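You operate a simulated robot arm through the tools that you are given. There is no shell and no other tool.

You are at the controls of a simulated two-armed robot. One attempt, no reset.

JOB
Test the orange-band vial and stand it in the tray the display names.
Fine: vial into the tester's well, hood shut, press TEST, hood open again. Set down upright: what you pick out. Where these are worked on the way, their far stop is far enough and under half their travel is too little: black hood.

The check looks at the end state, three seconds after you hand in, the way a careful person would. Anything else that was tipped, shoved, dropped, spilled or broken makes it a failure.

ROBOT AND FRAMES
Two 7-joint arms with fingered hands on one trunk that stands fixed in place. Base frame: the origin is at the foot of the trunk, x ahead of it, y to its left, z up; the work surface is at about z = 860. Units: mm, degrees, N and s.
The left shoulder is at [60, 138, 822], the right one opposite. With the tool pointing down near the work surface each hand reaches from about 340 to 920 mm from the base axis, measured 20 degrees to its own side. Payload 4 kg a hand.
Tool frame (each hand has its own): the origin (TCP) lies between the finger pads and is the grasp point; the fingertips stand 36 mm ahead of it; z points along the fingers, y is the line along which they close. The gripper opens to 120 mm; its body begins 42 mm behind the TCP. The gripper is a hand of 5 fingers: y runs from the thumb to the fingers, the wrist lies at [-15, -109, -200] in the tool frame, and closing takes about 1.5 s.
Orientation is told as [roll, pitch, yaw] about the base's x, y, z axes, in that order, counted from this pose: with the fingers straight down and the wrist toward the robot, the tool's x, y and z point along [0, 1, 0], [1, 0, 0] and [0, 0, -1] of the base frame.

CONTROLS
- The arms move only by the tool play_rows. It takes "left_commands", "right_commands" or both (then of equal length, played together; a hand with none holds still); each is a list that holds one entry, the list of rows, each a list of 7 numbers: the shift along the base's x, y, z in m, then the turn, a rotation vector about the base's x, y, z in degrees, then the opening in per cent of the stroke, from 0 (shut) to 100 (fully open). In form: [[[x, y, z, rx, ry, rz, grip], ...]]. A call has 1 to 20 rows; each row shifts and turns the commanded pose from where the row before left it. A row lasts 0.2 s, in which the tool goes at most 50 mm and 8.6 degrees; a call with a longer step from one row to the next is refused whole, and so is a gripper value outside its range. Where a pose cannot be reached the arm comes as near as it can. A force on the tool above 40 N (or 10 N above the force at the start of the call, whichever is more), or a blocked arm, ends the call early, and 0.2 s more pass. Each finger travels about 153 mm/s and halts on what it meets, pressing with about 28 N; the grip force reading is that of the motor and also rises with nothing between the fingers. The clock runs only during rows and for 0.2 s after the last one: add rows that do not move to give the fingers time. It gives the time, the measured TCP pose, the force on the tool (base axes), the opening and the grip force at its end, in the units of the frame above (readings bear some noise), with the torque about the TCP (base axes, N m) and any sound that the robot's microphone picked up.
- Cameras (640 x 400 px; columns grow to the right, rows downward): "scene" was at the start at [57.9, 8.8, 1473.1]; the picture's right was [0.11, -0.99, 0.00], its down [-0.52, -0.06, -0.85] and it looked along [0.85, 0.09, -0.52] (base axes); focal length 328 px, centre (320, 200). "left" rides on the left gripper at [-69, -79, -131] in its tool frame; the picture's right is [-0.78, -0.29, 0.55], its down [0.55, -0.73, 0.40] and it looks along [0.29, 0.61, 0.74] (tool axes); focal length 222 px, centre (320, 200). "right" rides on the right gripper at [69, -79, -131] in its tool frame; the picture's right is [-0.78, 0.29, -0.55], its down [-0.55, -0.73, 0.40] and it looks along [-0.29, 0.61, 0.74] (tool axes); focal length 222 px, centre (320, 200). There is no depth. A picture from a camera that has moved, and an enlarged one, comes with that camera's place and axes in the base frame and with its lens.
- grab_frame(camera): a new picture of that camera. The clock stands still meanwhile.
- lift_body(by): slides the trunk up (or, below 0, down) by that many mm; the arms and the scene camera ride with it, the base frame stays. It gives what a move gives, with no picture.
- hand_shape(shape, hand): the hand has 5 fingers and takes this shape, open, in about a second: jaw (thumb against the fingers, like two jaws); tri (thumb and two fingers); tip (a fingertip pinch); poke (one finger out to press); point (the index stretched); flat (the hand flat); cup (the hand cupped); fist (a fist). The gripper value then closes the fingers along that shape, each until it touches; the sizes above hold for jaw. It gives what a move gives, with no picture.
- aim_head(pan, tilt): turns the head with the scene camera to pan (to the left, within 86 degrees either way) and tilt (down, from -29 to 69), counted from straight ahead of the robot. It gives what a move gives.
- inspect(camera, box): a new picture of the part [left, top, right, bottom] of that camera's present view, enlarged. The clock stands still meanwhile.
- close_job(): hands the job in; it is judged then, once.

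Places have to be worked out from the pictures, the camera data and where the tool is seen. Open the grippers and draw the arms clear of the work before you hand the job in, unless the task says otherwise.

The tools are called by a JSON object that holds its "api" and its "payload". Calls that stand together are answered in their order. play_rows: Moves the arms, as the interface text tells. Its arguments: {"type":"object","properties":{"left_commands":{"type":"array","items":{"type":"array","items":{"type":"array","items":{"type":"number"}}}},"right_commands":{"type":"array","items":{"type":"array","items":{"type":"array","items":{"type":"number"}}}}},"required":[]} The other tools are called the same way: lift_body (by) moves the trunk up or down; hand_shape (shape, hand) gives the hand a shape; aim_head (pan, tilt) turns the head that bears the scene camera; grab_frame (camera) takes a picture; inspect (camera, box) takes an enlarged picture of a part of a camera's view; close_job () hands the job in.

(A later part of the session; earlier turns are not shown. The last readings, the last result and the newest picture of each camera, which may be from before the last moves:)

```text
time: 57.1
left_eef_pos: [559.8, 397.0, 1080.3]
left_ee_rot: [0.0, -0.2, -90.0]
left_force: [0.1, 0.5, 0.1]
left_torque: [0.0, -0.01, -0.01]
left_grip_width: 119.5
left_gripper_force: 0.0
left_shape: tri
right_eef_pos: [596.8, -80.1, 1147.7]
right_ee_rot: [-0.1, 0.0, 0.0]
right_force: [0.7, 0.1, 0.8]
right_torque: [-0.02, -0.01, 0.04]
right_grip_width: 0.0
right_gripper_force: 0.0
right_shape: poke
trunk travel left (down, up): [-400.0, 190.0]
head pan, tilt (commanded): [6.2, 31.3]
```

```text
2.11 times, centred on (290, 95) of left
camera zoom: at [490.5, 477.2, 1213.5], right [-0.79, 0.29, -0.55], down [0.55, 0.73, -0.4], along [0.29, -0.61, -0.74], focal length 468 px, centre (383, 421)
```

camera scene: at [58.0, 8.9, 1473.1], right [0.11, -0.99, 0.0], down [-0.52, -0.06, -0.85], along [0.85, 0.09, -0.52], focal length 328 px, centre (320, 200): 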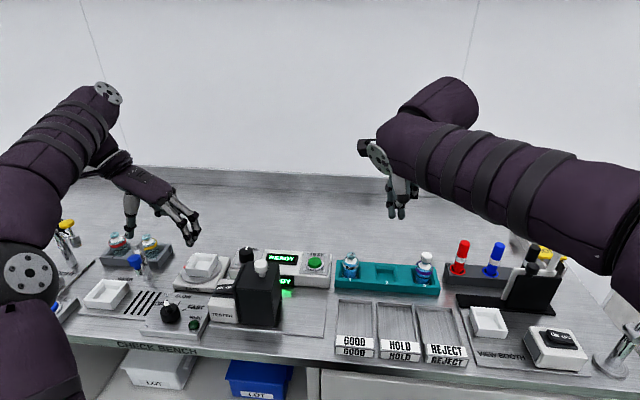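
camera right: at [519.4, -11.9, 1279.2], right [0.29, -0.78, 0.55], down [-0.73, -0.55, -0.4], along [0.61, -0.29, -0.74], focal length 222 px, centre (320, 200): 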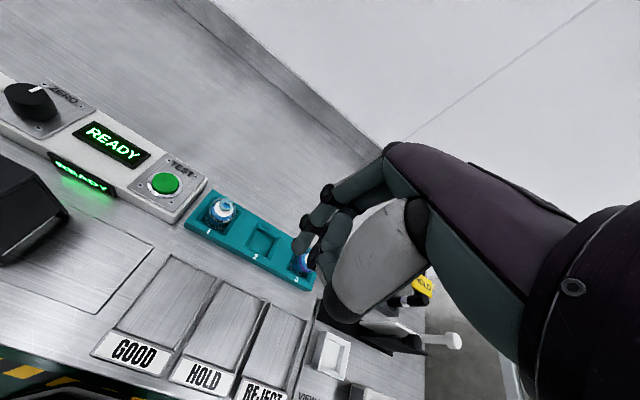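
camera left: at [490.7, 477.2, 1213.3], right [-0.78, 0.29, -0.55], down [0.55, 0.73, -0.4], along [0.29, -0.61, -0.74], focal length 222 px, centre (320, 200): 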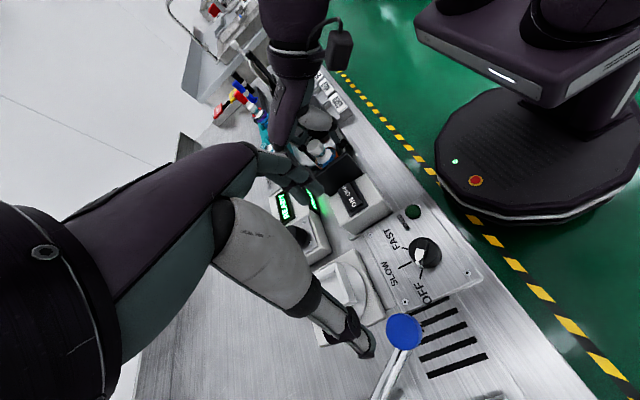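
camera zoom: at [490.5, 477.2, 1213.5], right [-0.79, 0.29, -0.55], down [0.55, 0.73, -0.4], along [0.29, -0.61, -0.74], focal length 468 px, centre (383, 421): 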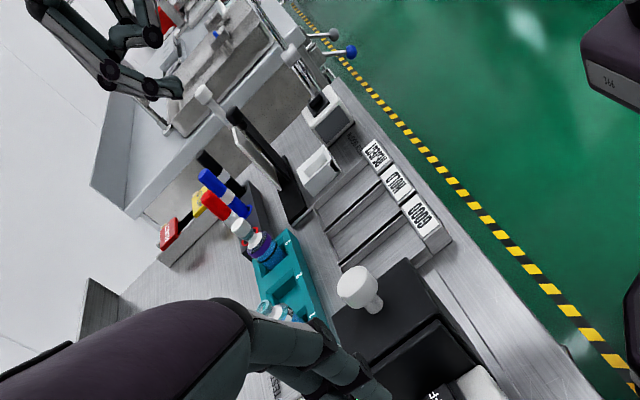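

In poke the middle fingertip looks nearly as low as the index. I try "point" to see whether the index stands out more.

{"api": "hand_shape", "payload": {"hand": "right", "shape": "point"}}

{"api": "inspect", "payload": {"camera": "scene", "box": [350, 130, 450, 240]}}

{"api": "inspect", "payload": {"camera": "right", "box": [200, 100, 440, 340]}}

```text
time: 58.0
left_eef_pos: [559.8, 396.3, 1080.4]
left_ee_rot: [0.0, 0.1, -90.0]
left_force: [0.1, 0.1, -0.8]
left_torque: [0.01, 0.01, 0.0]
left_grip_width: 119.7
left_gripper_force: 0.1
left_shape: tri
right_eef_pos: [597.5, -80.6, 1148.1]
right_ee_rot: [-0.1, 0.0, 0.0]
right_force: [-0.7, 0.2, 0.2]
right_torque: [-0.04, -0.01, -0.01]
right_grip_width: 114.2
right_gripper_force: 0.0
right_shape: point
trunk travel left (down, up): [-400.0, 190.0]
head pan, tilt (commanded): [6.2, 31.3]
```

```text
3.64 times, centred on (400, 185) of scene
camera zoom: at [58.0, 8.9, 1473.1], right [0.11, -0.99, 0.0], down [-0.52, -0.06, -0.85], along [0.85, 0.09, -0.52], focal length 1191 px, centre (29, 254)
```

zoom: 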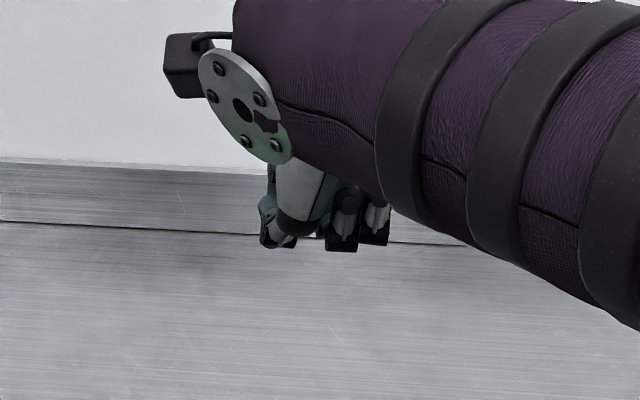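

```text
1.67 times, centred on (320, 220) of right
camera zoom: at [519.4, -11.9, 1279.2], right [0.29, -0.78, 0.55], down [-0.73, -0.55, -0.4], along [0.61, -0.29, -0.74], focal length 370 px, centre (320, 167)
```

zoom: 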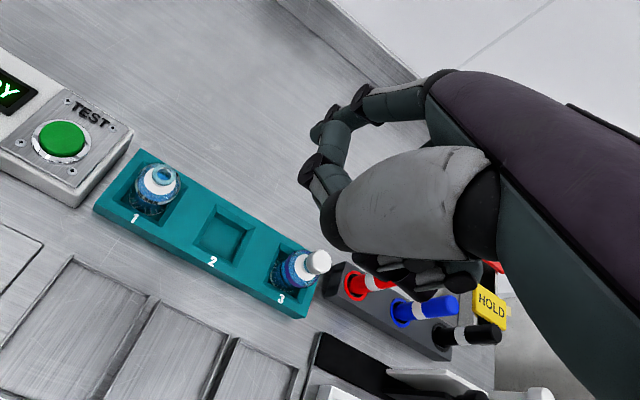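

"Point" aims the finger sideways, so I return to poke, whose index tip sits about 38 mm below the TCP. I move over the TEST button high up and then lower to about 30 mm above it.

{"api": "hand_shape", "payload": {"hand": "right", "shape": "poke"}}

{"api": "play_rows", "payload": {"right_commands": [[[0.016, 0.0345, 0, 0, 0, 0, 100], [0.016, 0.0345, 0, 0, 0, 0, 100], [0.016, 0.0345, 0, 0, 0, 0, 100], [0.016, 0.0345, 0, 0, 0, 0, 100], [0.016, 0.0345, 0, 0, 0, 0, 100], [0, 0, -0.03, 0, 0, 0, 100], [0, 0, -0.04, 0, 0, 0, 100], [0, 0, -0.04, 0, 0, 0, 100], [0, 0, -0.03, 0, 0, 0, 100], [0, 0, -0.02, 0, 0, 0, 100], [0, 0, 0, 0, 0, 0, 100]]]}}

{"api": "grab_frame", "payload": {"camera": "scene"}}

{"api": "inspect", "payload": {"camera": "right", "box": [160, 140, 440, 340]}}

{"api": "inspect", "payload": {"camera": "scene", "box": [270, 190, 370, 300]}}

```text
time: 58.9
left_eef_pos: [560.6, 396.4, 1080.4]
left_ee_rot: [0.0, 0.0, -89.9]
left_force: [0.4, 0.4, 0.5]
left_torque: [0.01, 0.0, 0.0]
left_grip_width: 119.6
left_gripper_force: 0.0
left_shape: tri
right_eef_pos: [596.8, -81.1, 1148.9]
right_ee_rot: [0.0, 0.0, 0.0]
right_force: [0.4, -0.2, -0.3]
right_torque: [0.03, -0.04, 0.0]
right_grip_width: 0.3
right_gripper_force: 0.1
right_shape: poke
trunk travel left (down, up): [-400.0, 190.0]
head pan, tilt (commanded): [6.2, 31.3]
```

```text
time: 61.3
left_eef_pos: [559.8, 396.5, 1080.4]
left_ee_rot: [-0.1, 0.0, -90.0]
left_force: [0.1, -0.1, 0.3]
left_torque: [0.01, 0.01, -0.02]
left_grip_width: 119.8
left_gripper_force: 0.0
left_shape: tri
right_eef_pos: [678.9, 92.7, 986.6]
right_ee_rot: [0.0, -0.1, 0.0]
right_force: [0.3, 1.3, -1.2]
right_torque: [0.01, -0.04, 0.02]
right_grip_width: 0.1
right_gripper_force: 0.1
right_shape: poke
trunk travel left (down, up): [-400.0, 190.0]
head pan, tilt (commanded): [6.2, 31.3]
```

```text
taken
camera scene: at [57.9, 8.9, 1473.1], right [0.11, -0.99, 0.0], down [-0.52, -0.06, -0.85], along [0.85, 0.09, -0.52], focal length 328 px, centre (320, 200)
```

scene: 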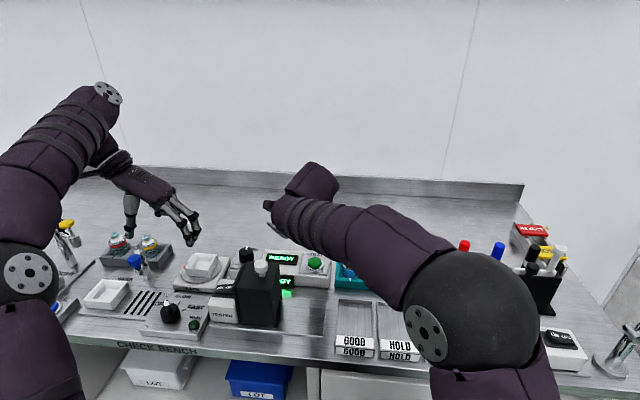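

```text
2.00 times, centred on (300, 240) of right
camera zoom: at [600.0, 161.5, 1117.8], right [0.29, -0.78, 0.55], down [-0.73, -0.55, -0.4], along [0.61, -0.29, -0.74], focal length 444 px, centre (360, 120)
```

zoom: 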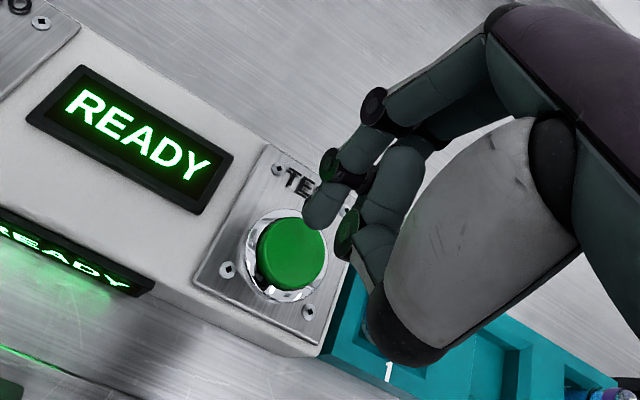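

```text
3.64 times, centred on (320, 245) of scene
camera zoom: at [57.9, 8.9, 1473.1], right [0.11, -0.99, 0.0], down [-0.52, -0.06, -0.85], along [0.85, 0.09, -0.52], focal length 1191 px, centre (320, 36)
```

zoom: 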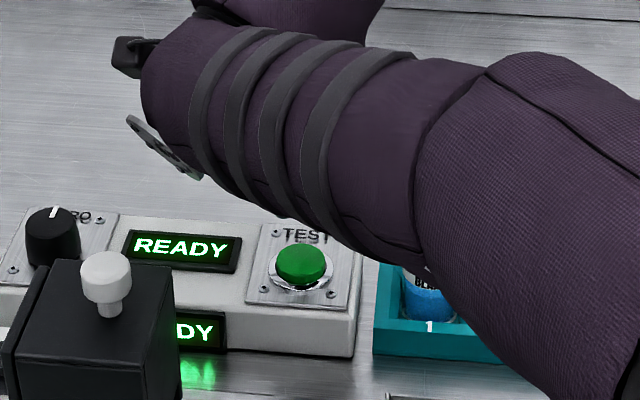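

The index tip would land about 8 mm left of the button's centre, so I shift (-2, -7) mm and lower to just above the button.

{"api": "play_rows", "payload": {"right_commands": [[[-0.002, -0.007, 0, 0, 0, 0, 100], [0, 0, -0.012, 0, 0, 0, 100], [0, 0, -0.012, 0, 0, 0, 100], [0, 0, 0, 0, 0, 0, 100]]]}}

{"api": "inspect", "payload": {"camera": "right", "box": [220, 160, 380, 300]}}

```text
time: 62.3
left_eef_pos: [558.4, 396.3, 1080.3]
left_ee_rot: [0.0, -0.1, -90.1]
left_force: [0.4, 0.8, 0.6]
left_torque: [0.0, -0.03, -0.02]
left_grip_width: 119.8
left_gripper_force: 0.0
left_shape: tri
right_eef_pos: [675.0, 85.9, 962.8]
right_ee_rot: [0.0, 0.0, 0.0]
right_force: [0.0, -0.2, 0.4]
right_torque: [0.02, -0.01, -0.03]
right_grip_width: 0.0
right_gripper_force: 0.0
right_shape: poke
trunk travel left (down, up): [-400.0, 190.0]
head pan, tilt (commanded): [6.2, 31.3]
```

```text
2.86 times, centred on (300, 230) of right
camera zoom: at [597.6, 154.3, 1094.2], right [0.29, -0.78, 0.55], down [-0.73, -0.55, -0.4], along [0.61, -0.29, -0.74], focal length 635 px, centre (377, 114)
```

zoom: 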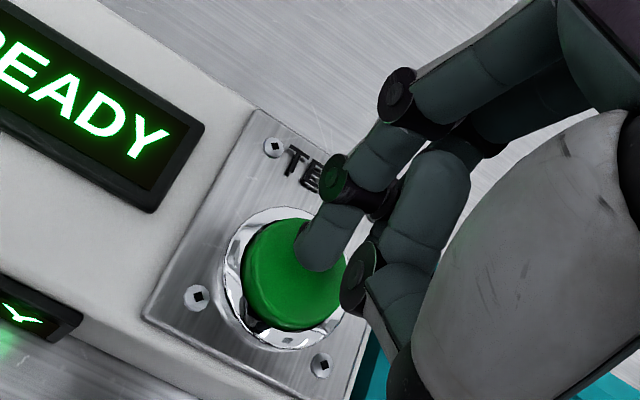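

The index tip is over the button. I press down in small steps.

{"api": "play_rows", "payload": {"right_commands": [[[0, 0, -0.005, 0, 0, 0, 100], [0, 0, -0.003, 0, 0, 0, 100], [0, 0, -0.002, 0, 0, 0, 100], [0, 0, -0.002, 0, 0, 0, 100], [0, 0, -0.002, 0, 0, 0, 100], [0, 0, 0, 0, 0, 0, 100]]]}}

{"api": "inspect", "payload": {"camera": "right", "box": [160, 140, 380, 300]}}

```text
time: 63.7
left_eef_pos: [559.3, 397.3, 1080.9]
left_ee_rot: [0.0, 0.0, -90.1]
left_force: [-0.5, -0.1, -0.1]
left_torque: [0.03, -0.05, 0.0]
left_grip_width: 119.8
left_gripper_force: 0.1
left_shape: tri
right_eef_pos: [676.5, 84.6, 950.5]
right_ee_rot: [-0.1, -0.2, 0.0]
right_force: [1.7, -0.4, 5.6]
right_torque: [0.03, -0.08, -0.01]
right_grip_width: 0.2
right_gripper_force: 0.0
right_shape: poke
trunk travel left (down, up): [-400.0, 190.0]
head pan, tilt (commanded): [6.2, 31.3]
heard: click
```

```text
2.50 times, centred on (270, 220) of right
camera zoom: at [598.0, 154.2, 1081.4], right [0.29, -0.79, 0.55], down [-0.73, -0.55, -0.4], along [0.61, -0.29, -0.74], focal length 555 px, centre (445, 150)
```

zoom: 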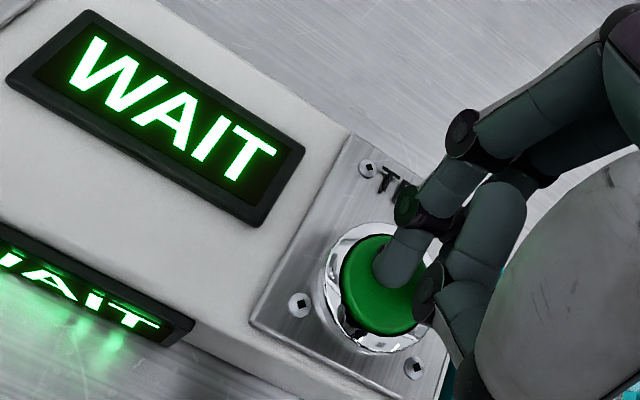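

Click, and the display now shows WAIT. I lift off the button and wait for the result.

{"api": "play_rows", "payload": {"right_commands": [[[0, 0, 0.008, 0, 0, 0, 100], [0, 0, 0.015, 0, 0, 0, 100], [0, 0, 0.03, 0, 0, 0, 100], [0, 0, 0.04, 0, 0, 0, 100], [0, 0, 0.04, 0, 0, 0, 100], [0, 0, 0.03, 0, 0, 0, 100], [0, 0, 0, 0, 0, 0, 100], [0, 0, 0, 0, 0, 0, 100], [0, 0, 0, 0, 0, 0, 100], [0, 0, 0, 0, 0, 0, 100]]]}}

{"api": "grab_frame", "payload": {"camera": "right"}}

{"api": "inspect", "payload": {"camera": "scene", "box": [220, 230, 340, 330]}}

```text
time: 65.9
left_eef_pos: [558.0, 397.0, 1081.4]
left_ee_rot: [0.0, 0.0, -90.0]
left_force: [-0.6, 0.8, 0.1]
left_torque: [-0.02, 0.0, -0.01]
left_grip_width: 119.9
left_gripper_force: 0.0
left_shape: tri
right_eef_pos: [674.6, 85.8, 1113.0]
right_ee_rot: [-0.1, -0.1, 0.0]
right_force: [0.0, 0.1, 0.3]
right_torque: [0.02, 0.01, 0.0]
right_grip_width: 0.0
right_gripper_force: 0.0
right_shape: poke
trunk travel left (down, up): [-400.0, 190.0]
head pan, tilt (commanded): [6.2, 31.3]
```

```text
taken
camera right: at [597.3, 153.9, 1243.6], right [0.29, -0.78, 0.55], down [-0.73, -0.55, -0.4], along [0.61, -0.29, -0.74], focal length 222 px, centre (320, 200)
```

right: 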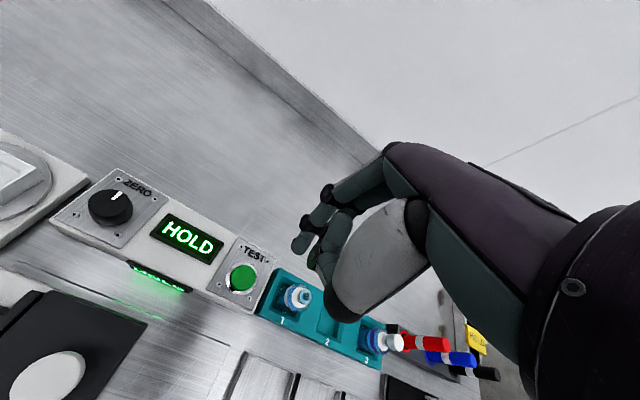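

```text
4.00 times, centred on (280, 280) of scene
camera zoom: at [58.0, 8.9, 1473.1], right [0.11, -0.99, 0.0], down [-0.52, -0.06, -0.85], along [0.85, 0.09, -0.52], focal length 1310 px, centre (480, -120)
```

zoom: 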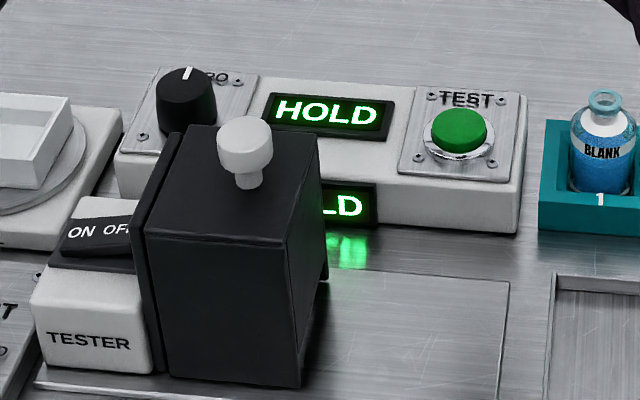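

The display reads HOLD. I now set the hand back to tri and return above the hood knob.

{"api": "hand_shape", "payload": {"hand": "right", "shape": "tri"}}

{"api": "play_rows", "payload": {"right_commands": [[[-0.025, 0.0208, 0, 0, 0, 0, 60], [-0.025, 0.0208, 0, 0, 0, 0, 60], [-0.025, 0.0208, 0, 0, 0, 0, 60], [-0.025, 0.0208, 0, 0, 0, 0, 60], [-0.0248, 0.0208, 0, 0, 0, 0, 60], [0, 0, -0.02, 0, 0, 0, 60], [0, 0, -0.02, 0, 0, 0, 60], [0, 0, 0, 0, 0, 0, 60]]]}}

{"api": "inspect", "payload": {"camera": "right", "box": [180, 160, 400, 340]}}

{"api": "inspect", "payload": {"camera": "left", "box": [260, 70, 380, 190]}}

```text
time: 66.8
left_eef_pos: [560.5, 396.5, 1079.7]
left_ee_rot: [0.0, 0.1, -89.9]
left_force: [-0.3, 0.9, 0.9]
left_torque: [-0.03, 0.04, 0.0]
left_grip_width: 119.3
left_gripper_force: 0.0
left_shape: tri
right_eef_pos: [674.8, 84.6, 1113.7]
right_ee_rot: [0.0, 0.0, 0.0]
right_force: [0.5, -0.9, -0.1]
right_torque: [-0.04, 0.02, -0.02]
right_grip_width: 120.0
right_gripper_force: 0.0
right_shape: tri
trunk travel left (down, up): [-400.0, 190.0]
head pan, tilt (commanded): [6.2, 31.3]
```

```text
time: 68.6
left_eef_pos: [559.4, 396.2, 1080.2]
left_ee_rot: [0.0, 0.0, -89.9]
left_force: [0.6, -0.7, -0.9]
left_torque: [0.01, 0.01, 0.03]
left_grip_width: 119.5
left_gripper_force: 0.1
left_shape: tri
right_eef_pos: [550.4, 190.3, 1072.4]
right_ee_rot: [-0.1, -0.2, -0.1]
right_force: [-0.7, -1.1, 0.0]
right_torque: [0.03, -0.01, 0.05]
right_grip_width: 72.3
right_gripper_force: 0.0
right_shape: tri
trunk travel left (down, up): [-400.0, 190.0]
head pan, tilt (commanded): [6.2, 31.3]
```

```text
2.22 times, centred on (290, 250) of right
camera zoom: at [472.7, 258.6, 1202.9], right [0.29, -0.78, 0.55], down [-0.74, -0.55, -0.4], along [0.61, -0.29, -0.74], focal length 494 px, centre (387, 89)
```

zoom: 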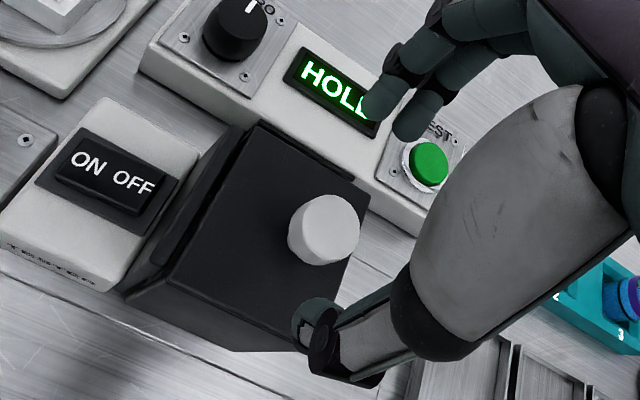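

```text
3.33 times, centred on (320, 130) of left
camera zoom: at [490.5, 477.3, 1213.5], right [-0.78, 0.29, -0.55], down [0.55, 0.73, -0.4], along [0.29, -0.61, -0.74], focal length 740 px, centre (320, 433)
```

zoom: 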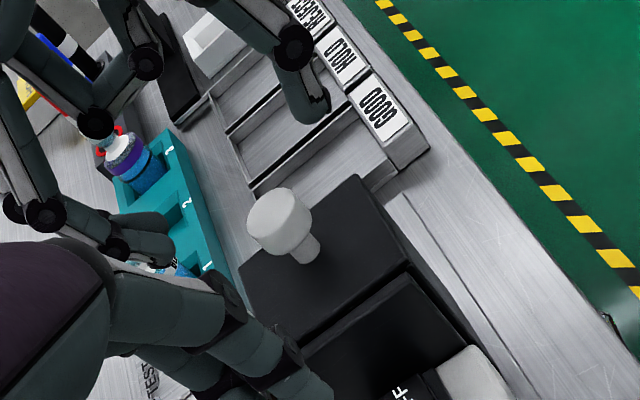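

Aligned as before. I descend to z ≈ 1017 and close on the knob.

{"api": "play_rows", "payload": {"right_commands": [[[0, 0, -0.02, 0, 0, 0, 60], [0, 0, -0.02, 0, 0, 0, 60], [0, 0, -0.015, 0, 0, 0, 60], [0, 0, 0, 0, 0, 0, 60], [0, 0, 0, 0, 0, 0, 45], [0, 0, 0, 0, 0, 0, 30], [0, 0, 0, 0, 0, 0, 16], [0, 0, 0, 0, 0, 0, 6], [0, 0, 0, 0, 0, 0, 0], [0, 0, 0, 0, 0, 0, 0], [0, 0, 0, 0, 0, 0, 0]]]}}

{"api": "inspect", "payload": {"camera": "right", "box": [180, 160, 400, 340]}}

```text
time: 71.0
left_eef_pos: [558.8, 397.2, 1081.4]
left_ee_rot: [0.0, 0.0, -90.0]
left_force: [-0.1, -0.5, -0.3]
left_torque: [0.0, -0.01, -0.02]
left_grip_width: 119.6
left_gripper_force: 0.0
left_shape: tri
right_eef_pos: [549.3, 190.0, 1016.6]
right_ee_rot: [0.0, 0.0, 0.1]
right_force: [-3.6, 0.8, 0.2]
right_torque: [0.02, 0.03, 0.05]
right_grip_width: 12.8
right_gripper_force: 27.3
right_shape: tri
trunk travel left (down, up): [-400.0, 190.0]
head pan, tilt (commanded): [6.2, 31.3]
```

```text
2.22 times, centred on (290, 250) of right
camera zoom: at [472.2, 258.4, 1148.0], right [0.29, -0.78, 0.55], down [-0.73, -0.55, -0.4], along [0.61, -0.29, -0.74], focal length 494 px, centre (387, 89)
```

zoom: 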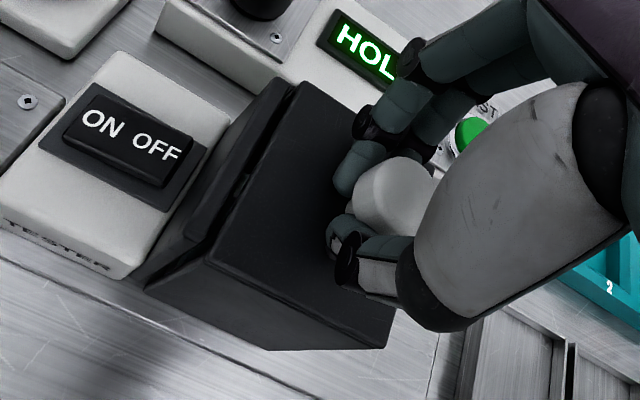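

Knob gripped with hardly any preload. I slide the hood back toward -y, first 80 mm.

{"api": "play_rows", "payload": {"right_commands": [[[0, -0.005, 0, 0, 0, 0, 0], [0, -0.01, 0, 0, 0, 0, 0], [0, -0.01, 0, 0, 0, 0, 0], [0, -0.01, 0, 0, 0, 0, 0], [0, -0.01, 0, 0, 0, 0, 0], [0, -0.01, 0, 0, 0, 0, 0], [0, -0.01, 0, 0, 0, 0, 0], [0, -0.01, 0, 0, 0, 0, 0], [0, -0.005, 0, 0, 0, 0, 0], [0, 0, 0, 0, 0, 0, 0]]]}}

{"api": "inspect", "payload": {"camera": "left", "box": [260, 70, 380, 190]}}

{"api": "inspect", "payload": {"camera": "scene", "box": [220, 230, 350, 340]}}

```text
time: 73.2
left_eef_pos: [559.4, 396.9, 1081.0]
left_ee_rot: [-0.1, -0.1, -90.1]
left_force: [-0.2, 0.4, 0.1]
left_torque: [0.0, -0.02, 0.04]
left_grip_width: 119.7
left_gripper_force: 0.1
left_shape: tri
right_eef_pos: [551.6, 110.3, 1017.4]
right_ee_rot: [0.0, 0.1, 0.0]
right_force: [-10.7, 1.3, -10.5]
right_torque: [-0.01, 0.16, 0.04]
right_grip_width: 12.3
right_gripper_force: 28.0
right_shape: tri
trunk travel left (down, up): [-400.0, 190.0]
head pan, tilt (commanded): [6.2, 31.3]
```

```text
3.33 times, centred on (320, 130) of left
camera zoom: at [490.1, 477.4, 1213.5], right [-0.78, 0.29, -0.55], down [0.55, 0.73, -0.4], along [0.29, -0.61, -0.74], focal length 740 px, centre (320, 433)
```

zoom: 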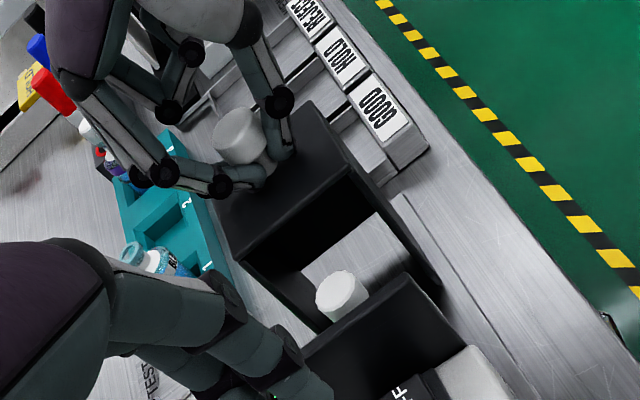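

```text
3.64 times, centred on (285, 285) of scene
camera zoom: at [57.5, 9.2, 1473.1], right [0.11, -0.99, 0.0], down [-0.52, -0.06, -0.85], along [0.85, 0.09, -0.52], focal length 1191 px, centre (447, -109)
```

zoom: 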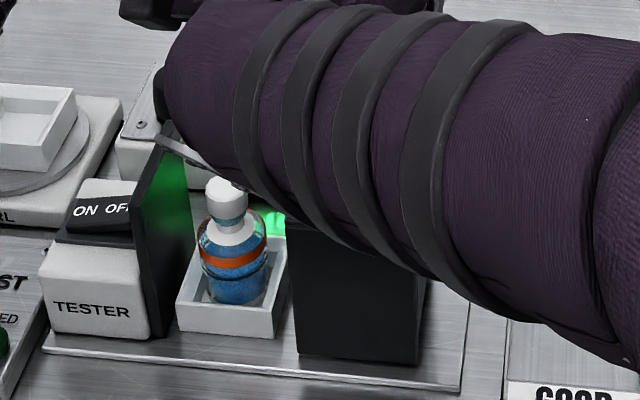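

The vial stands untouched and the hood is nearly open. I move the last ~24 mm to the open stop.

{"api": "play_rows", "payload": {"right_commands": [[[0, -0.007, 0, 0, 0, 0, 0], [0, -0.007, 0, 0, 0, 0, 0], [0, -0.005, 0, 0, 0, 0, 0], [0, -0.003, 0, 0, 0, 0, 0], [0, -0.0015, 0, 0, 0, 0, 0], [0, -0.001, 0, 0, 0, 0, 0], [0, 0, 0, 0, 0, 0, 0]]]}}

{"api": "inspect", "payload": {"camera": "left", "box": [260, 70, 380, 190]}}

```text
time: 74.8
left_eef_pos: [559.3, 397.9, 1078.5]
left_ee_rot: [0.0, -0.1, -90.0]
left_force: [0.4, 0.1, 0.2]
left_torque: [0.0, 0.0, 0.0]
left_grip_width: 120.0
left_gripper_force: 0.1
left_shape: tri
right_eef_pos: [549.7, 87.9, 1017.9]
right_ee_rot: [0.0, 0.0, 0.0]
right_force: [-7.8, 14.3, -12.7]
right_torque: [0.25, 0.02, 0.11]
right_grip_width: 12.1
right_gripper_force: 27.7
right_shape: tri
trunk travel left (down, up): [-400.0, 190.0]
head pan, tilt (commanded): [6.2, 31.3]
```

```text
3.33 times, centred on (320, 130) of left
camera zoom: at [490.4, 479.1, 1212.8], right [-0.79, 0.29, -0.55], down [0.55, 0.73, -0.4], along [0.29, -0.61, -0.74], focal length 740 px, centre (320, 433)
```

zoom: 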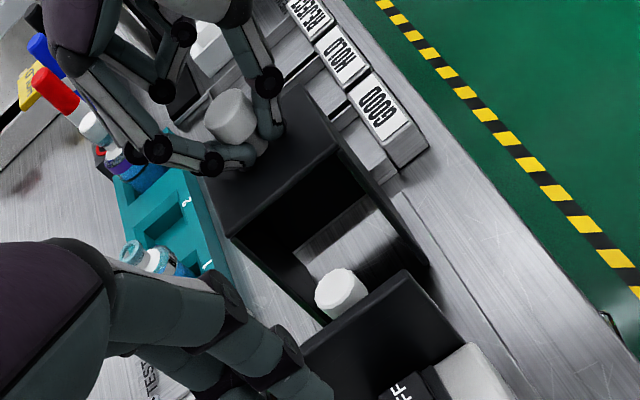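

The hood is at its open stop (14 N). I relieve the preload, release the knob and rise.

{"api": "play_rows", "payload": {"right_commands": [[[-0.0005, 0.001, -0.001, 0, 0, 0, 0], [0, 0, 0, 0, 0, 0, 10], [0, 0, 0, 0, 0, 0, 22], [0, 0, 0, 0, 0, 0, 36], [0, 0, 0, 0, 0, 0, 50], [0, 0, 0, 0, 0, 0, 60], [0, 0, 0, 0, 0, 0, 60], [0, 0, 0.01, 0, 0, 0, 60], [0, 0, 0.02, 0, 0, 0, 60], [0, 0, 0.03, 0, 0, 0, 60], [0, 0, 0.04, 0, 0, 0, 60], [0, 0, 0, 0, 0, 0, 60]]]}}

{"api": "inspect", "payload": {"camera": "scene", "box": [220, 230, 350, 340]}}

{"api": "inspect", "payload": {"camera": "left", "box": [260, 70, 380, 190]}}

```text
time: 77.4
left_eef_pos: [559.6, 396.1, 1079.7]
left_ee_rot: [0.0, 0.0, -90.0]
left_force: [-0.1, -0.6, 0.2]
left_torque: [0.04, 0.02, -0.03]
left_grip_width: 119.4
left_gripper_force: 0.1
left_shape: tri
right_eef_pos: [550.2, 86.7, 1116.2]
right_ee_rot: [-0.1, 0.0, 0.0]
right_force: [-0.7, 0.1, 0.0]
right_torque: [-0.01, 0.0, -0.02]
right_grip_width: 71.8
right_gripper_force: 0.1
right_shape: tri
trunk travel left (down, up): [-400.0, 190.0]
head pan, tilt (commanded): [6.2, 31.3]
```

```text
3.64 times, centred on (285, 285) of scene
camera zoom: at [58.0, 9.0, 1473.1], right [0.11, -0.99, 0.0], down [-0.52, -0.06, -0.85], along [0.85, 0.09, -0.52], focal length 1191 px, centre (447, -109)
```

zoom: 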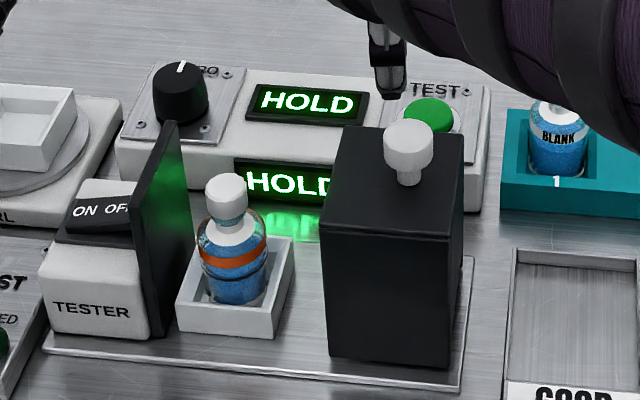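

```text
3.33 times, centred on (320, 130) of left
camera zoom: at [490.6, 477.3, 1213.4], right [-0.79, 0.29, -0.55], down [0.55, 0.73, -0.4], along [0.29, -0.61, -0.74], focal length 740 px, centre (320, 433)
```

zoom: 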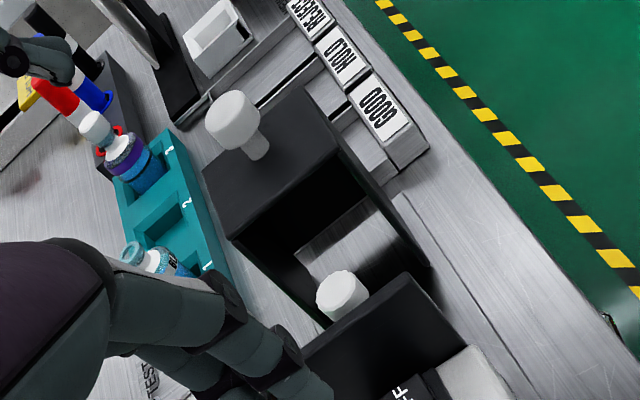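

The hood is fully open and the display holds HOLD. I return over the vial and descend partway with the fingers at 72 mm.

{"api": "play_rows", "payload": {"right_commands": [[[0.0013, 0.0279, 0, 0, 0, 0, 60], [0, 0.0279, 0, 0, 0, 0, 60], [0, 0.0279, 0, 0, 0, 0, 60], [0, 0.0277, 0, 0, 0, 0, 60], [0, 0, -0.03, 0, 0, 0, 60], [0, 0, -0.03, 0, 0, 0, 60], [0, 0, -0.03, 0, 0, 0, 60], [0, 0, -0.016, 0, 0, 0, 60], [0, 0, 0, 0, 0, 0, 60]]]}}

{"api": "inspect", "payload": {"camera": "right", "box": [180, 160, 400, 340]}}

{"api": "inspect", "payload": {"camera": "left", "box": [260, 70, 380, 190]}}

```text
time: 79.4
left_eef_pos: [559.4, 397.1, 1080.5]
left_ee_rot: [0.0, 0.0, -90.0]
left_force: [-0.2, 0.4, -0.9]
left_torque: [-0.04, -0.03, 0.01]
left_grip_width: 120.2
left_gripper_force: 0.0
left_shape: tri
right_eef_pos: [550.9, 197.0, 1011.3]
right_ee_rot: [0.0, -0.1, 0.1]
right_force: [0.9, 0.4, -0.6]
right_torque: [0.02, 0.02, 0.01]
right_grip_width: 71.9
right_gripper_force: 0.0
right_shape: tri
trunk travel left (down, up): [-400.0, 190.0]
head pan, tilt (commanded): [6.2, 31.3]
```

```text
2.22 times, centred on (290, 250) of right
camera zoom: at [473.7, 266.3, 1141.5], right [0.29, -0.78, 0.55], down [-0.74, -0.55, -0.4], along [0.61, -0.29, -0.74], focal length 494 px, centre (387, 89)
```

zoom: 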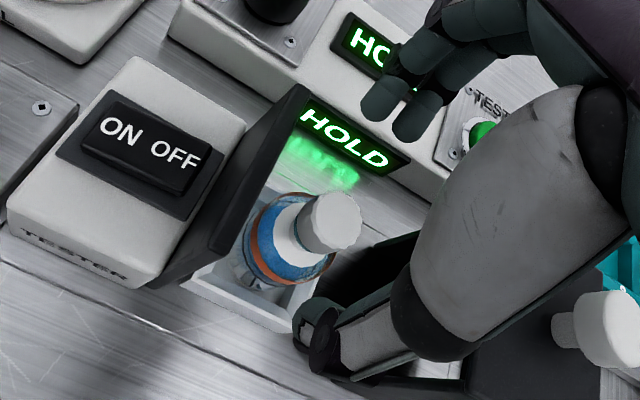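

```text
3.33 times, centred on (320, 130) of left
camera zoom: at [490.5, 477.3, 1213.5], right [-0.79, 0.29, -0.55], down [0.55, 0.73, -0.4], along [0.29, -0.61, -0.74], focal length 740 px, centre (320, 433)
```

zoom: 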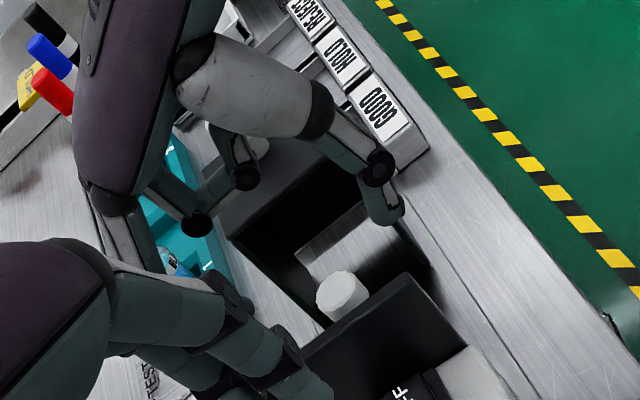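

All aligned as before; I descend to z ≈ 934.5.

{"api": "play_rows", "payload": {"right_commands": [[[0, 0, -0.02, 0, 0, 0, 60], [0, 0, -0.022, 0, 0, 0, 60], [0, 0, -0.018, 0, 0, 0, 60], [0, 0, -0.01, 0, 0, 0, 60], [0, 0, -0.005, 0, 0, 0, 60], [0, 0, 0, 0, 0, 0, 60]]]}}

{"api": "inspect", "payload": {"camera": "right", "box": [220, 180, 360, 310]}}

{"api": "inspect", "payload": {"camera": "left", "box": [280, 90, 360, 190]}}

```text
time: 80.8
left_eef_pos: [559.4, 396.1, 1080.3]
left_ee_rot: [-0.1, -0.1, -89.9]
left_force: [-0.1, -0.8, 0.5]
left_torque: [0.0, 0.04, 0.02]
left_grip_width: 119.8
left_gripper_force: 0.0
left_shape: tri
right_eef_pos: [551.0, 196.4, 935.6]
right_ee_rot: [0.0, 0.0, -0.1]
right_force: [0.8, 0.0, 0.1]
right_torque: [0.02, -0.01, 0.0]
right_grip_width: 72.2
right_gripper_force: 0.0
right_shape: tri
trunk travel left (down, up): [-400.0, 190.0]
head pan, tilt (commanded): [6.2, 31.3]
```

```text
3.08 times, centred on (290, 245) of right
camera zoom: at [473.8, 266.1, 1066.6], right [0.29, -0.78, 0.55], down [-0.73, -0.55, -0.4], along [0.61, -0.29, -0.74], focal length 684 px, centre (412, 62)
```

zoom: 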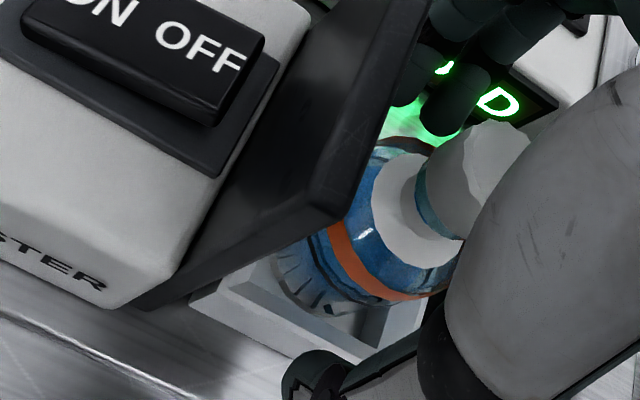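

```text
4.00 times, centred on (320, 140) of left
camera zoom: at [490.6, 477.3, 1213.4], right [-0.79, 0.29, -0.55], down [0.55, 0.73, -0.4], along [0.29, -0.61, -0.74], focal length 888 px, centre (320, 440)
```

zoom: 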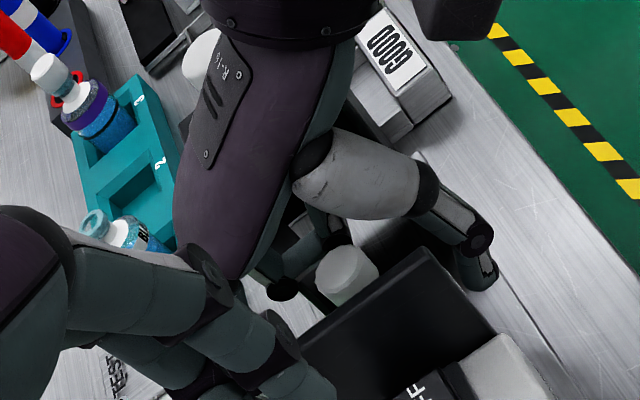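

The fingers are around the vial. I close gently onto its body.

{"api": "play_rows", "payload": {"right_commands": [[[0, 0, 0, 0, 0, 0, 50], [0, 0, 0, 0, 0, 0, 42], [0, 0, 0, 0, 0, 0, 34], [0, 0, 0, 0, 0, 0, 26], [0, 0, 0, 0, 0, 0, 18], [0, 0, 0, 0, 0, 0, 8], [0, 0, 0, 0, 0, 0, 0], [0, 0, 0, 0, 0, 0, 0], [0, 0, 0, 0, 0, 0, 0]]]}}

{"api": "inspect", "payload": {"camera": "right", "box": [220, 180, 360, 310]}}

```text
time: 82.8
left_eef_pos: [558.7, 396.9, 1080.9]
left_ee_rot: [0.0, 0.0, -89.9]
left_force: [-0.2, -0.2, -1.2]
left_torque: [-0.03, -0.02, 0.03]
left_grip_width: 119.6
left_gripper_force: 0.0
left_shape: tri
right_eef_pos: [550.8, 196.7, 936.0]
right_ee_rot: [0.0, -0.1, 0.0]
right_force: [-0.4, -0.5, 0.2]
right_torque: [-0.01, 0.03, 0.03]
right_grip_width: 31.3
right_gripper_force: 27.7
right_shape: tri
trunk travel left (down, up): [-400.0, 190.0]
head pan, tilt (commanded): [6.2, 31.3]
```

```text
3.08 times, centred on (290, 245) of right
camera zoom: at [473.8, 266.1, 1066.8], right [0.29, -0.78, 0.55], down [-0.73, -0.55, -0.4], along [0.61, -0.29, -0.74], focal length 684 px, centre (412, 62)
```

zoom: 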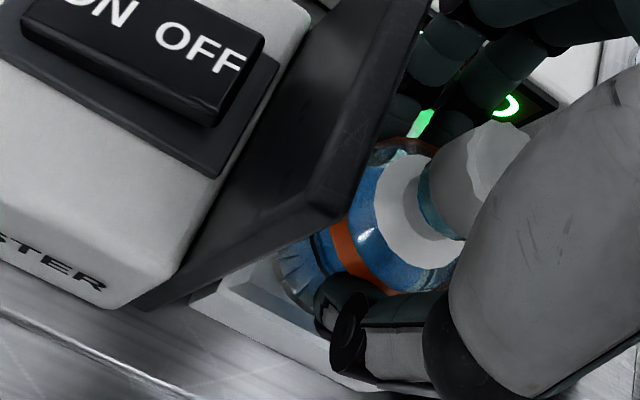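

Firm grip (27.7 N). I lift slowly out of the well, then higher, and check that the vial hangs straight.

{"api": "play_rows", "payload": {"right_commands": [[[0, 0, 0.004, 0, 0, 0, 0], [0, 0, 0.006, 0, 0, 0, 0], [0, 0, 0.01, 0, 0, 0, 0], [0, 0, 0.015, 0, 0, 0, 0], [0, 0, 0.02, 0, 0, 0, 0], [0, 0, 0, 0, 0, 0, 0]]]}}

{"api": "inspect", "payload": {"camera": "right", "box": [220, 180, 360, 310]}}

{"api": "inspect", "payload": {"camera": "left", "box": [280, 90, 360, 190]}}

```text
time: 84.2
left_eef_pos: [560.0, 395.6, 1080.4]
left_ee_rot: [-0.1, 0.0, -90.1]
left_force: [0.3, -0.5, 0.1]
left_torque: [-0.02, -0.03, 0.0]
left_grip_width: 119.7
left_gripper_force: 0.0
left_shape: tri
right_eef_pos: [552.3, 196.8, 991.8]
right_ee_rot: [0.0, 0.0, -0.1]
right_force: [0.7, -0.3, -1.8]
right_torque: [-0.02, 0.04, 0.01]
right_grip_width: 31.2
right_gripper_force: 28.1
right_shape: tri
trunk travel left (down, up): [-400.0, 190.0]
head pan, tilt (commanded): [6.2, 31.3]
```

```text
3.08 times, centred on (290, 245) of right
camera zoom: at [474.1, 266.7, 1122.0], right [0.29, -0.78, 0.55], down [-0.73, -0.55, -0.4], along [0.61, -0.29, -0.74], focal length 684 px, centre (412, 62)
```

zoom: 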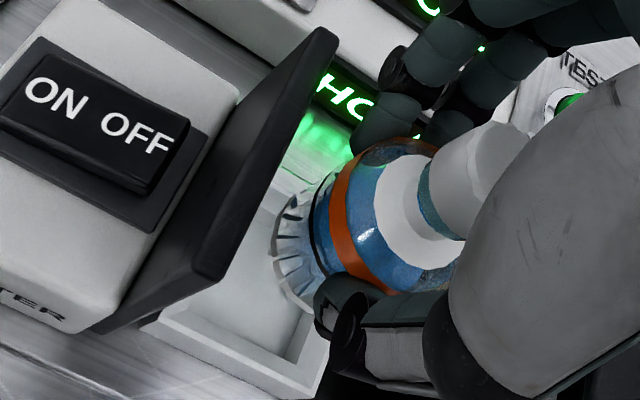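

```text
4.00 times, centred on (320, 140) of left
camera zoom: at [490.6, 477.3, 1213.4], right [-0.79, 0.29, -0.55], down [0.55, 0.73, -0.4], along [0.29, -0.61, -0.74], focal length 888 px, centre (320, 440)
```

zoom: 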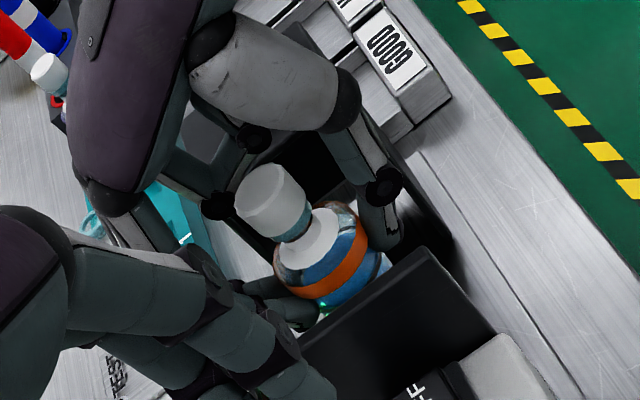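

The vial hangs straight. I raise it above knob height and carry it across to over the HOLD tray (centre ≈ (555, -109)).

{"api": "play_rows", "payload": {"right_commands": [[[0, 0, 0.02, 0, 0, 0, 0], [0, 0, 0.03, 0, 0, 0, 0], [0, 0, 0.035, 0, 0, 0, 0], [0, 0, 0.03, 0, 0, 0, 0], [0, 0, 0.015, 0, 0, 0, 0], [0.0004, -0.02, 0, 0, 0, 0, 0], [0.0004, -0.0304, 0, 0, 0, 0, 0], [0.0004, -0.0304, 0, 0, 0, 0, 0], [0.0004, -0.0304, 0, 0, 0, 0, 0], [0.0004, -0.0304, 0, 0, 0, 0, 0], [0.0004, -0.0304, 0, 0, 0, 0, 0], [0.0004, -0.0304, 0, 0, 0, 0, 0], [0.0004, -0.0304, 0, 0, 0, 0, 0], [0.0004, -0.0304, 0, 0, 0, 0, 0], [0.0006, -0.0304, 0, 0, 0, 0, 0], [0, -0.0104, 0, 0, 0, 0, 0], [0, 0, 0, 0, 0, 0, 0]]]}}

{"api": "grab_frame", "payload": {"camera": "scene"}}

{"api": "grab_frame", "payload": {"camera": "right"}}

```text
time: 87.8
left_eef_pos: [558.7, 397.5, 1080.1]
left_ee_rot: [0.0, 0.0, -90.0]
left_force: [-0.8, -0.6, -0.2]
left_torque: [0.02, 0.02, 0.02]
left_grip_width: 119.7
left_gripper_force: 0.0
left_shape: tri
right_eef_pos: [556.2, -106.7, 1121.4]
right_ee_rot: [-0.1, 0.0, 0.0]
right_force: [0.3, -0.4, -0.4]
right_torque: [0.03, 0.01, -0.03]
right_grip_width: 31.1
right_gripper_force: 27.8
right_shape: tri
trunk travel left (down, up): [-400.0, 190.0]
head pan, tilt (commanded): [6.2, 31.3]
```

```text
taken
camera scene: at [58.0, 8.9, 1473.1], right [0.11, -0.99, 0.0], down [-0.52, -0.06, -0.85], along [0.85, 0.09, -0.52], focal length 328 px, centre (320, 200)
```

scene: 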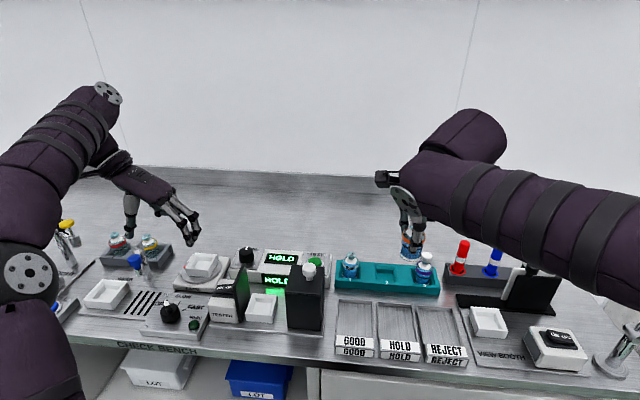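

```text
taken
camera right: at [477.9, -37.8, 1251.3], right [0.29, -0.78, 0.55], down [-0.73, -0.55, -0.4], along [0.61, -0.29, -0.74], focal length 222 px, centre (320, 200)
```

right: 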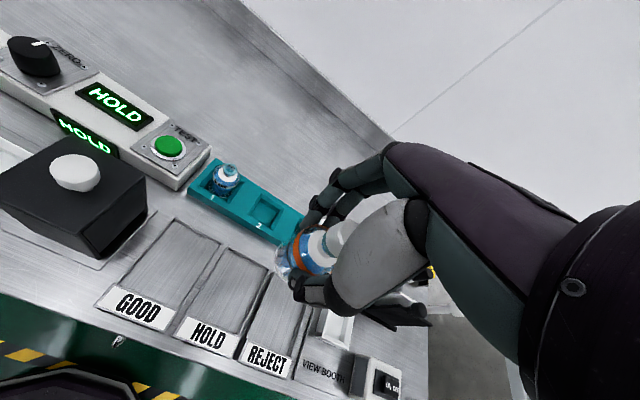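

HOLD is the middle tray and the vial is above it. I lower to about 20 mm over the tray floor and check.

{"api": "play_rows", "payload": {"right_commands": [[[0, 0, -0.02, 0, 0, 0, 0], [0, 0, -0.03, 0, 0, 0, 0], [0, 0, -0.03, 0, 0, 0, 0], [0, 0, -0.03, 0, 0, 0, 0], [0, 0, -0.03, 0, 0, 0, 0], [0, 0, -0.02, 0, 0, 0, 0], [0, 0, -0.01, 0, 0, 0, 0], [0, 0, 0, 0, 0, 0, 0]]]}}

{"api": "grab_frame", "payload": {"camera": "scene"}}

{"api": "inspect", "payload": {"camera": "right", "box": [140, 160, 380, 360]}}

{"api": "inspect", "payload": {"camera": "scene", "box": [330, 250, 480, 370]}}

```text
time: 89.6
left_eef_pos: [560.4, 396.2, 1081.8]
left_ee_rot: [0.0, -0.1, -90.0]
left_force: [-0.1, -0.8, -0.3]
left_torque: [0.0, -0.01, 0.01]
left_grip_width: 120.0
left_gripper_force: 0.1
left_shape: tri
right_eef_pos: [556.0, -107.0, 951.2]
right_ee_rot: [0.1, -0.1, 0.0]
right_force: [-1.1, 0.8, -0.7]
right_torque: [0.01, -0.02, 0.02]
right_grip_width: 31.2
right_gripper_force: 28.0
right_shape: tri
trunk travel left (down, up): [-400.0, 190.0]
head pan, tilt (commanded): [6.2, 31.3]
```

```text
taken
camera scene: at [58.0, 8.9, 1473.1], right [0.11, -0.99, 0.0], down [-0.52, -0.06, -0.85], along [0.85, 0.09, -0.52], focal length 328 px, centre (320, 200)
```

scene: 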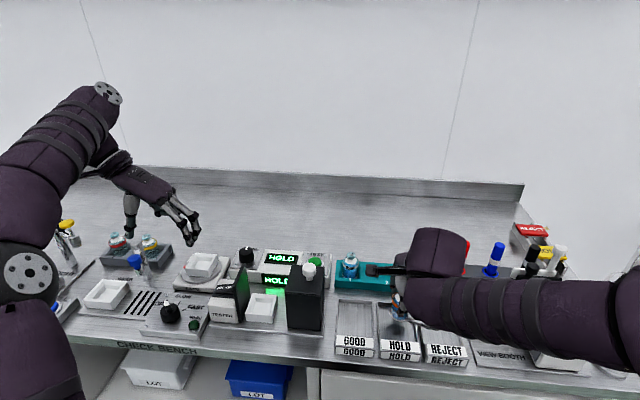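

```text
2.00 times, centred on (260, 260) of right
camera zoom: at [478.2, -37.7, 1081.3], right [0.29, -0.78, 0.55], down [-0.74, -0.55, -0.4], along [0.61, -0.29, -0.74], focal length 444 px, centre (440, 80)
```

zoom: 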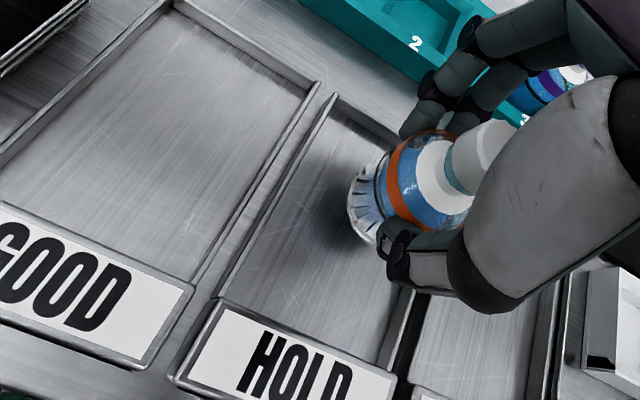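

```text
3.33 times, centred on (405, 310) of scene
camera zoom: at [58.0, 8.9, 1473.1], right [0.11, -0.99, 0.0], down [-0.52, -0.06, -0.85], along [0.85, 0.09, -0.52], focal length 1092 px, centre (37, -167)
```

zoom: 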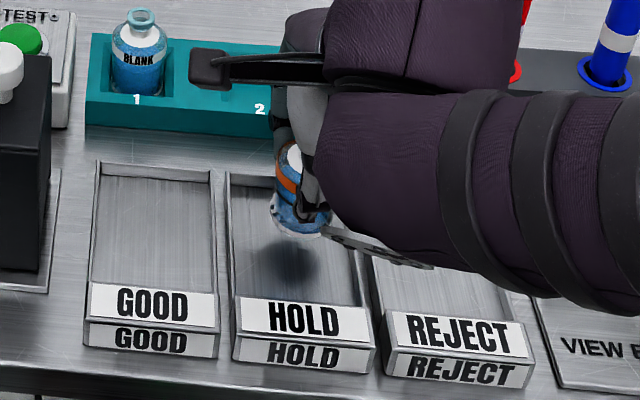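

The vial is centred over the HOLD tray's floor. I lower it in decreasing steps until I feel the floor.

{"api": "play_rows", "payload": {"right_commands": [[[0, 0, -0.008, 0, 0, 0, 0], [0, 0, -0.006, 0, 0, 0, 0], [0, 0, -0.003, 0, 0, 0, 0], [0, 0, -0.002, 0, 0, 0, 0], [0, 0, 0, 0, 0, 0, 0]]]}}

{"api": "inspect", "payload": {"camera": "right", "box": [200, 180, 360, 340]}}

{"api": "inspect", "payload": {"camera": "scene", "box": [370, 280, 430, 350]}}

```text
time: 90.8
left_eef_pos: [559.8, 396.6, 1080.1]
left_ee_rot: [0.1, -0.1, -90.0]
left_force: [1.6, -0.5, -0.1]
left_torque: [0.03, 0.02, 0.02]
left_grip_width: 119.8
left_gripper_force: 0.1
left_shape: tri
right_eef_pos: [556.3, -106.1, 931.0]
right_ee_rot: [0.0, 0.1, 0.0]
right_force: [0.9, -0.1, -0.2]
right_torque: [0.02, 0.0, -0.06]
right_grip_width: 30.9
right_gripper_force: 28.4
right_shape: tri
trunk travel left (down, up): [-400.0, 190.0]
head pan, tilt (commanded): [6.2, 31.3]
```

```text
2.50 times, centred on (280, 260) of right
camera zoom: at [478.1, -37.9, 1062.4], right [0.29, -0.78, 0.55], down [-0.73, -0.55, -0.4], along [0.61, -0.29, -0.74], focal length 555 px, centre (420, 50)
```

zoom: 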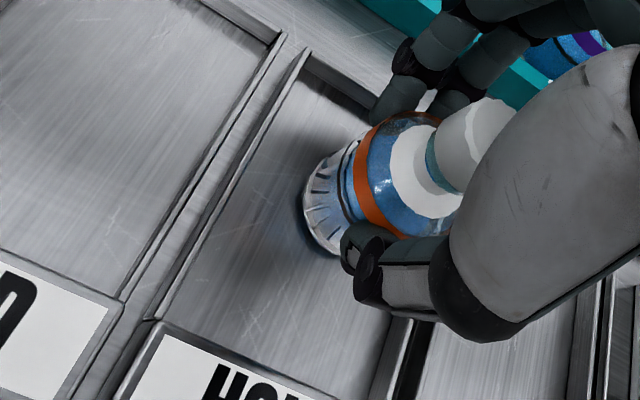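

```text
5.71 times, centred on (400, 315) of scene
camera zoom: at [58.0, 8.9, 1473.1], right [0.11, -0.99, 0.0], down [-0.52, -0.06, -0.85], along [0.85, 0.09, -0.52], focal length 1871 px, centre (-137, -457)
```

zoom: 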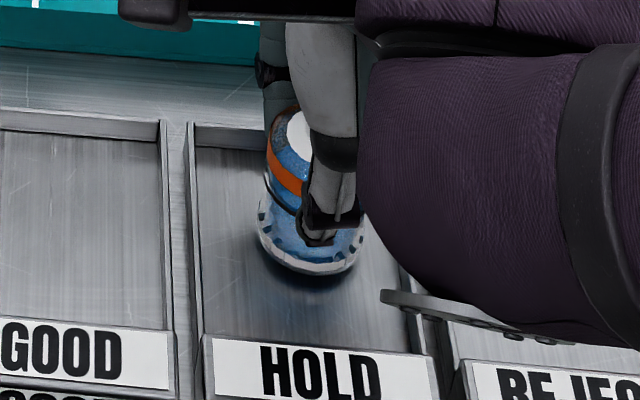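

No contact yet at TCP z ≈ 931; shadow is close. I go on in 1–1.5 mm steps.

{"api": "play_rows", "payload": {"right_commands": [[[0, 0, -0.0015, 0, 0, 0, 0], [0, 0, -0.0015, 0, 0, 0, 0], [0, 0, -0.001, 0, 0, 0, 0], [0, 0, -0.001, 0, 0, 0, 0], [0, 0, 0, 0, 0, 0, 0]]]}}

```text
time: 92.0
left_eef_pos: [559.1, 397.4, 1081.5]
left_ee_rot: [0.0, -0.1, -90.0]
left_force: [-0.7, 1.1, 0.5]
left_torque: [0.01, 0.0, 0.01]
left_grip_width: 119.7
left_gripper_force: 0.1
left_shape: tri
right_eef_pos: [556.1, -105.5, 929.3]
right_ee_rot: [0.0, -0.2, 0.0]
right_force: [1.2, -0.4, 17.0]
right_torque: [-0.05, -0.06, -0.02]
right_grip_width: 32.0
right_gripper_force: 27.7
right_shape: tri
trunk travel left (down, up): [-400.0, 190.0]
head pan, tilt (commanded): [6.2, 31.3]
```

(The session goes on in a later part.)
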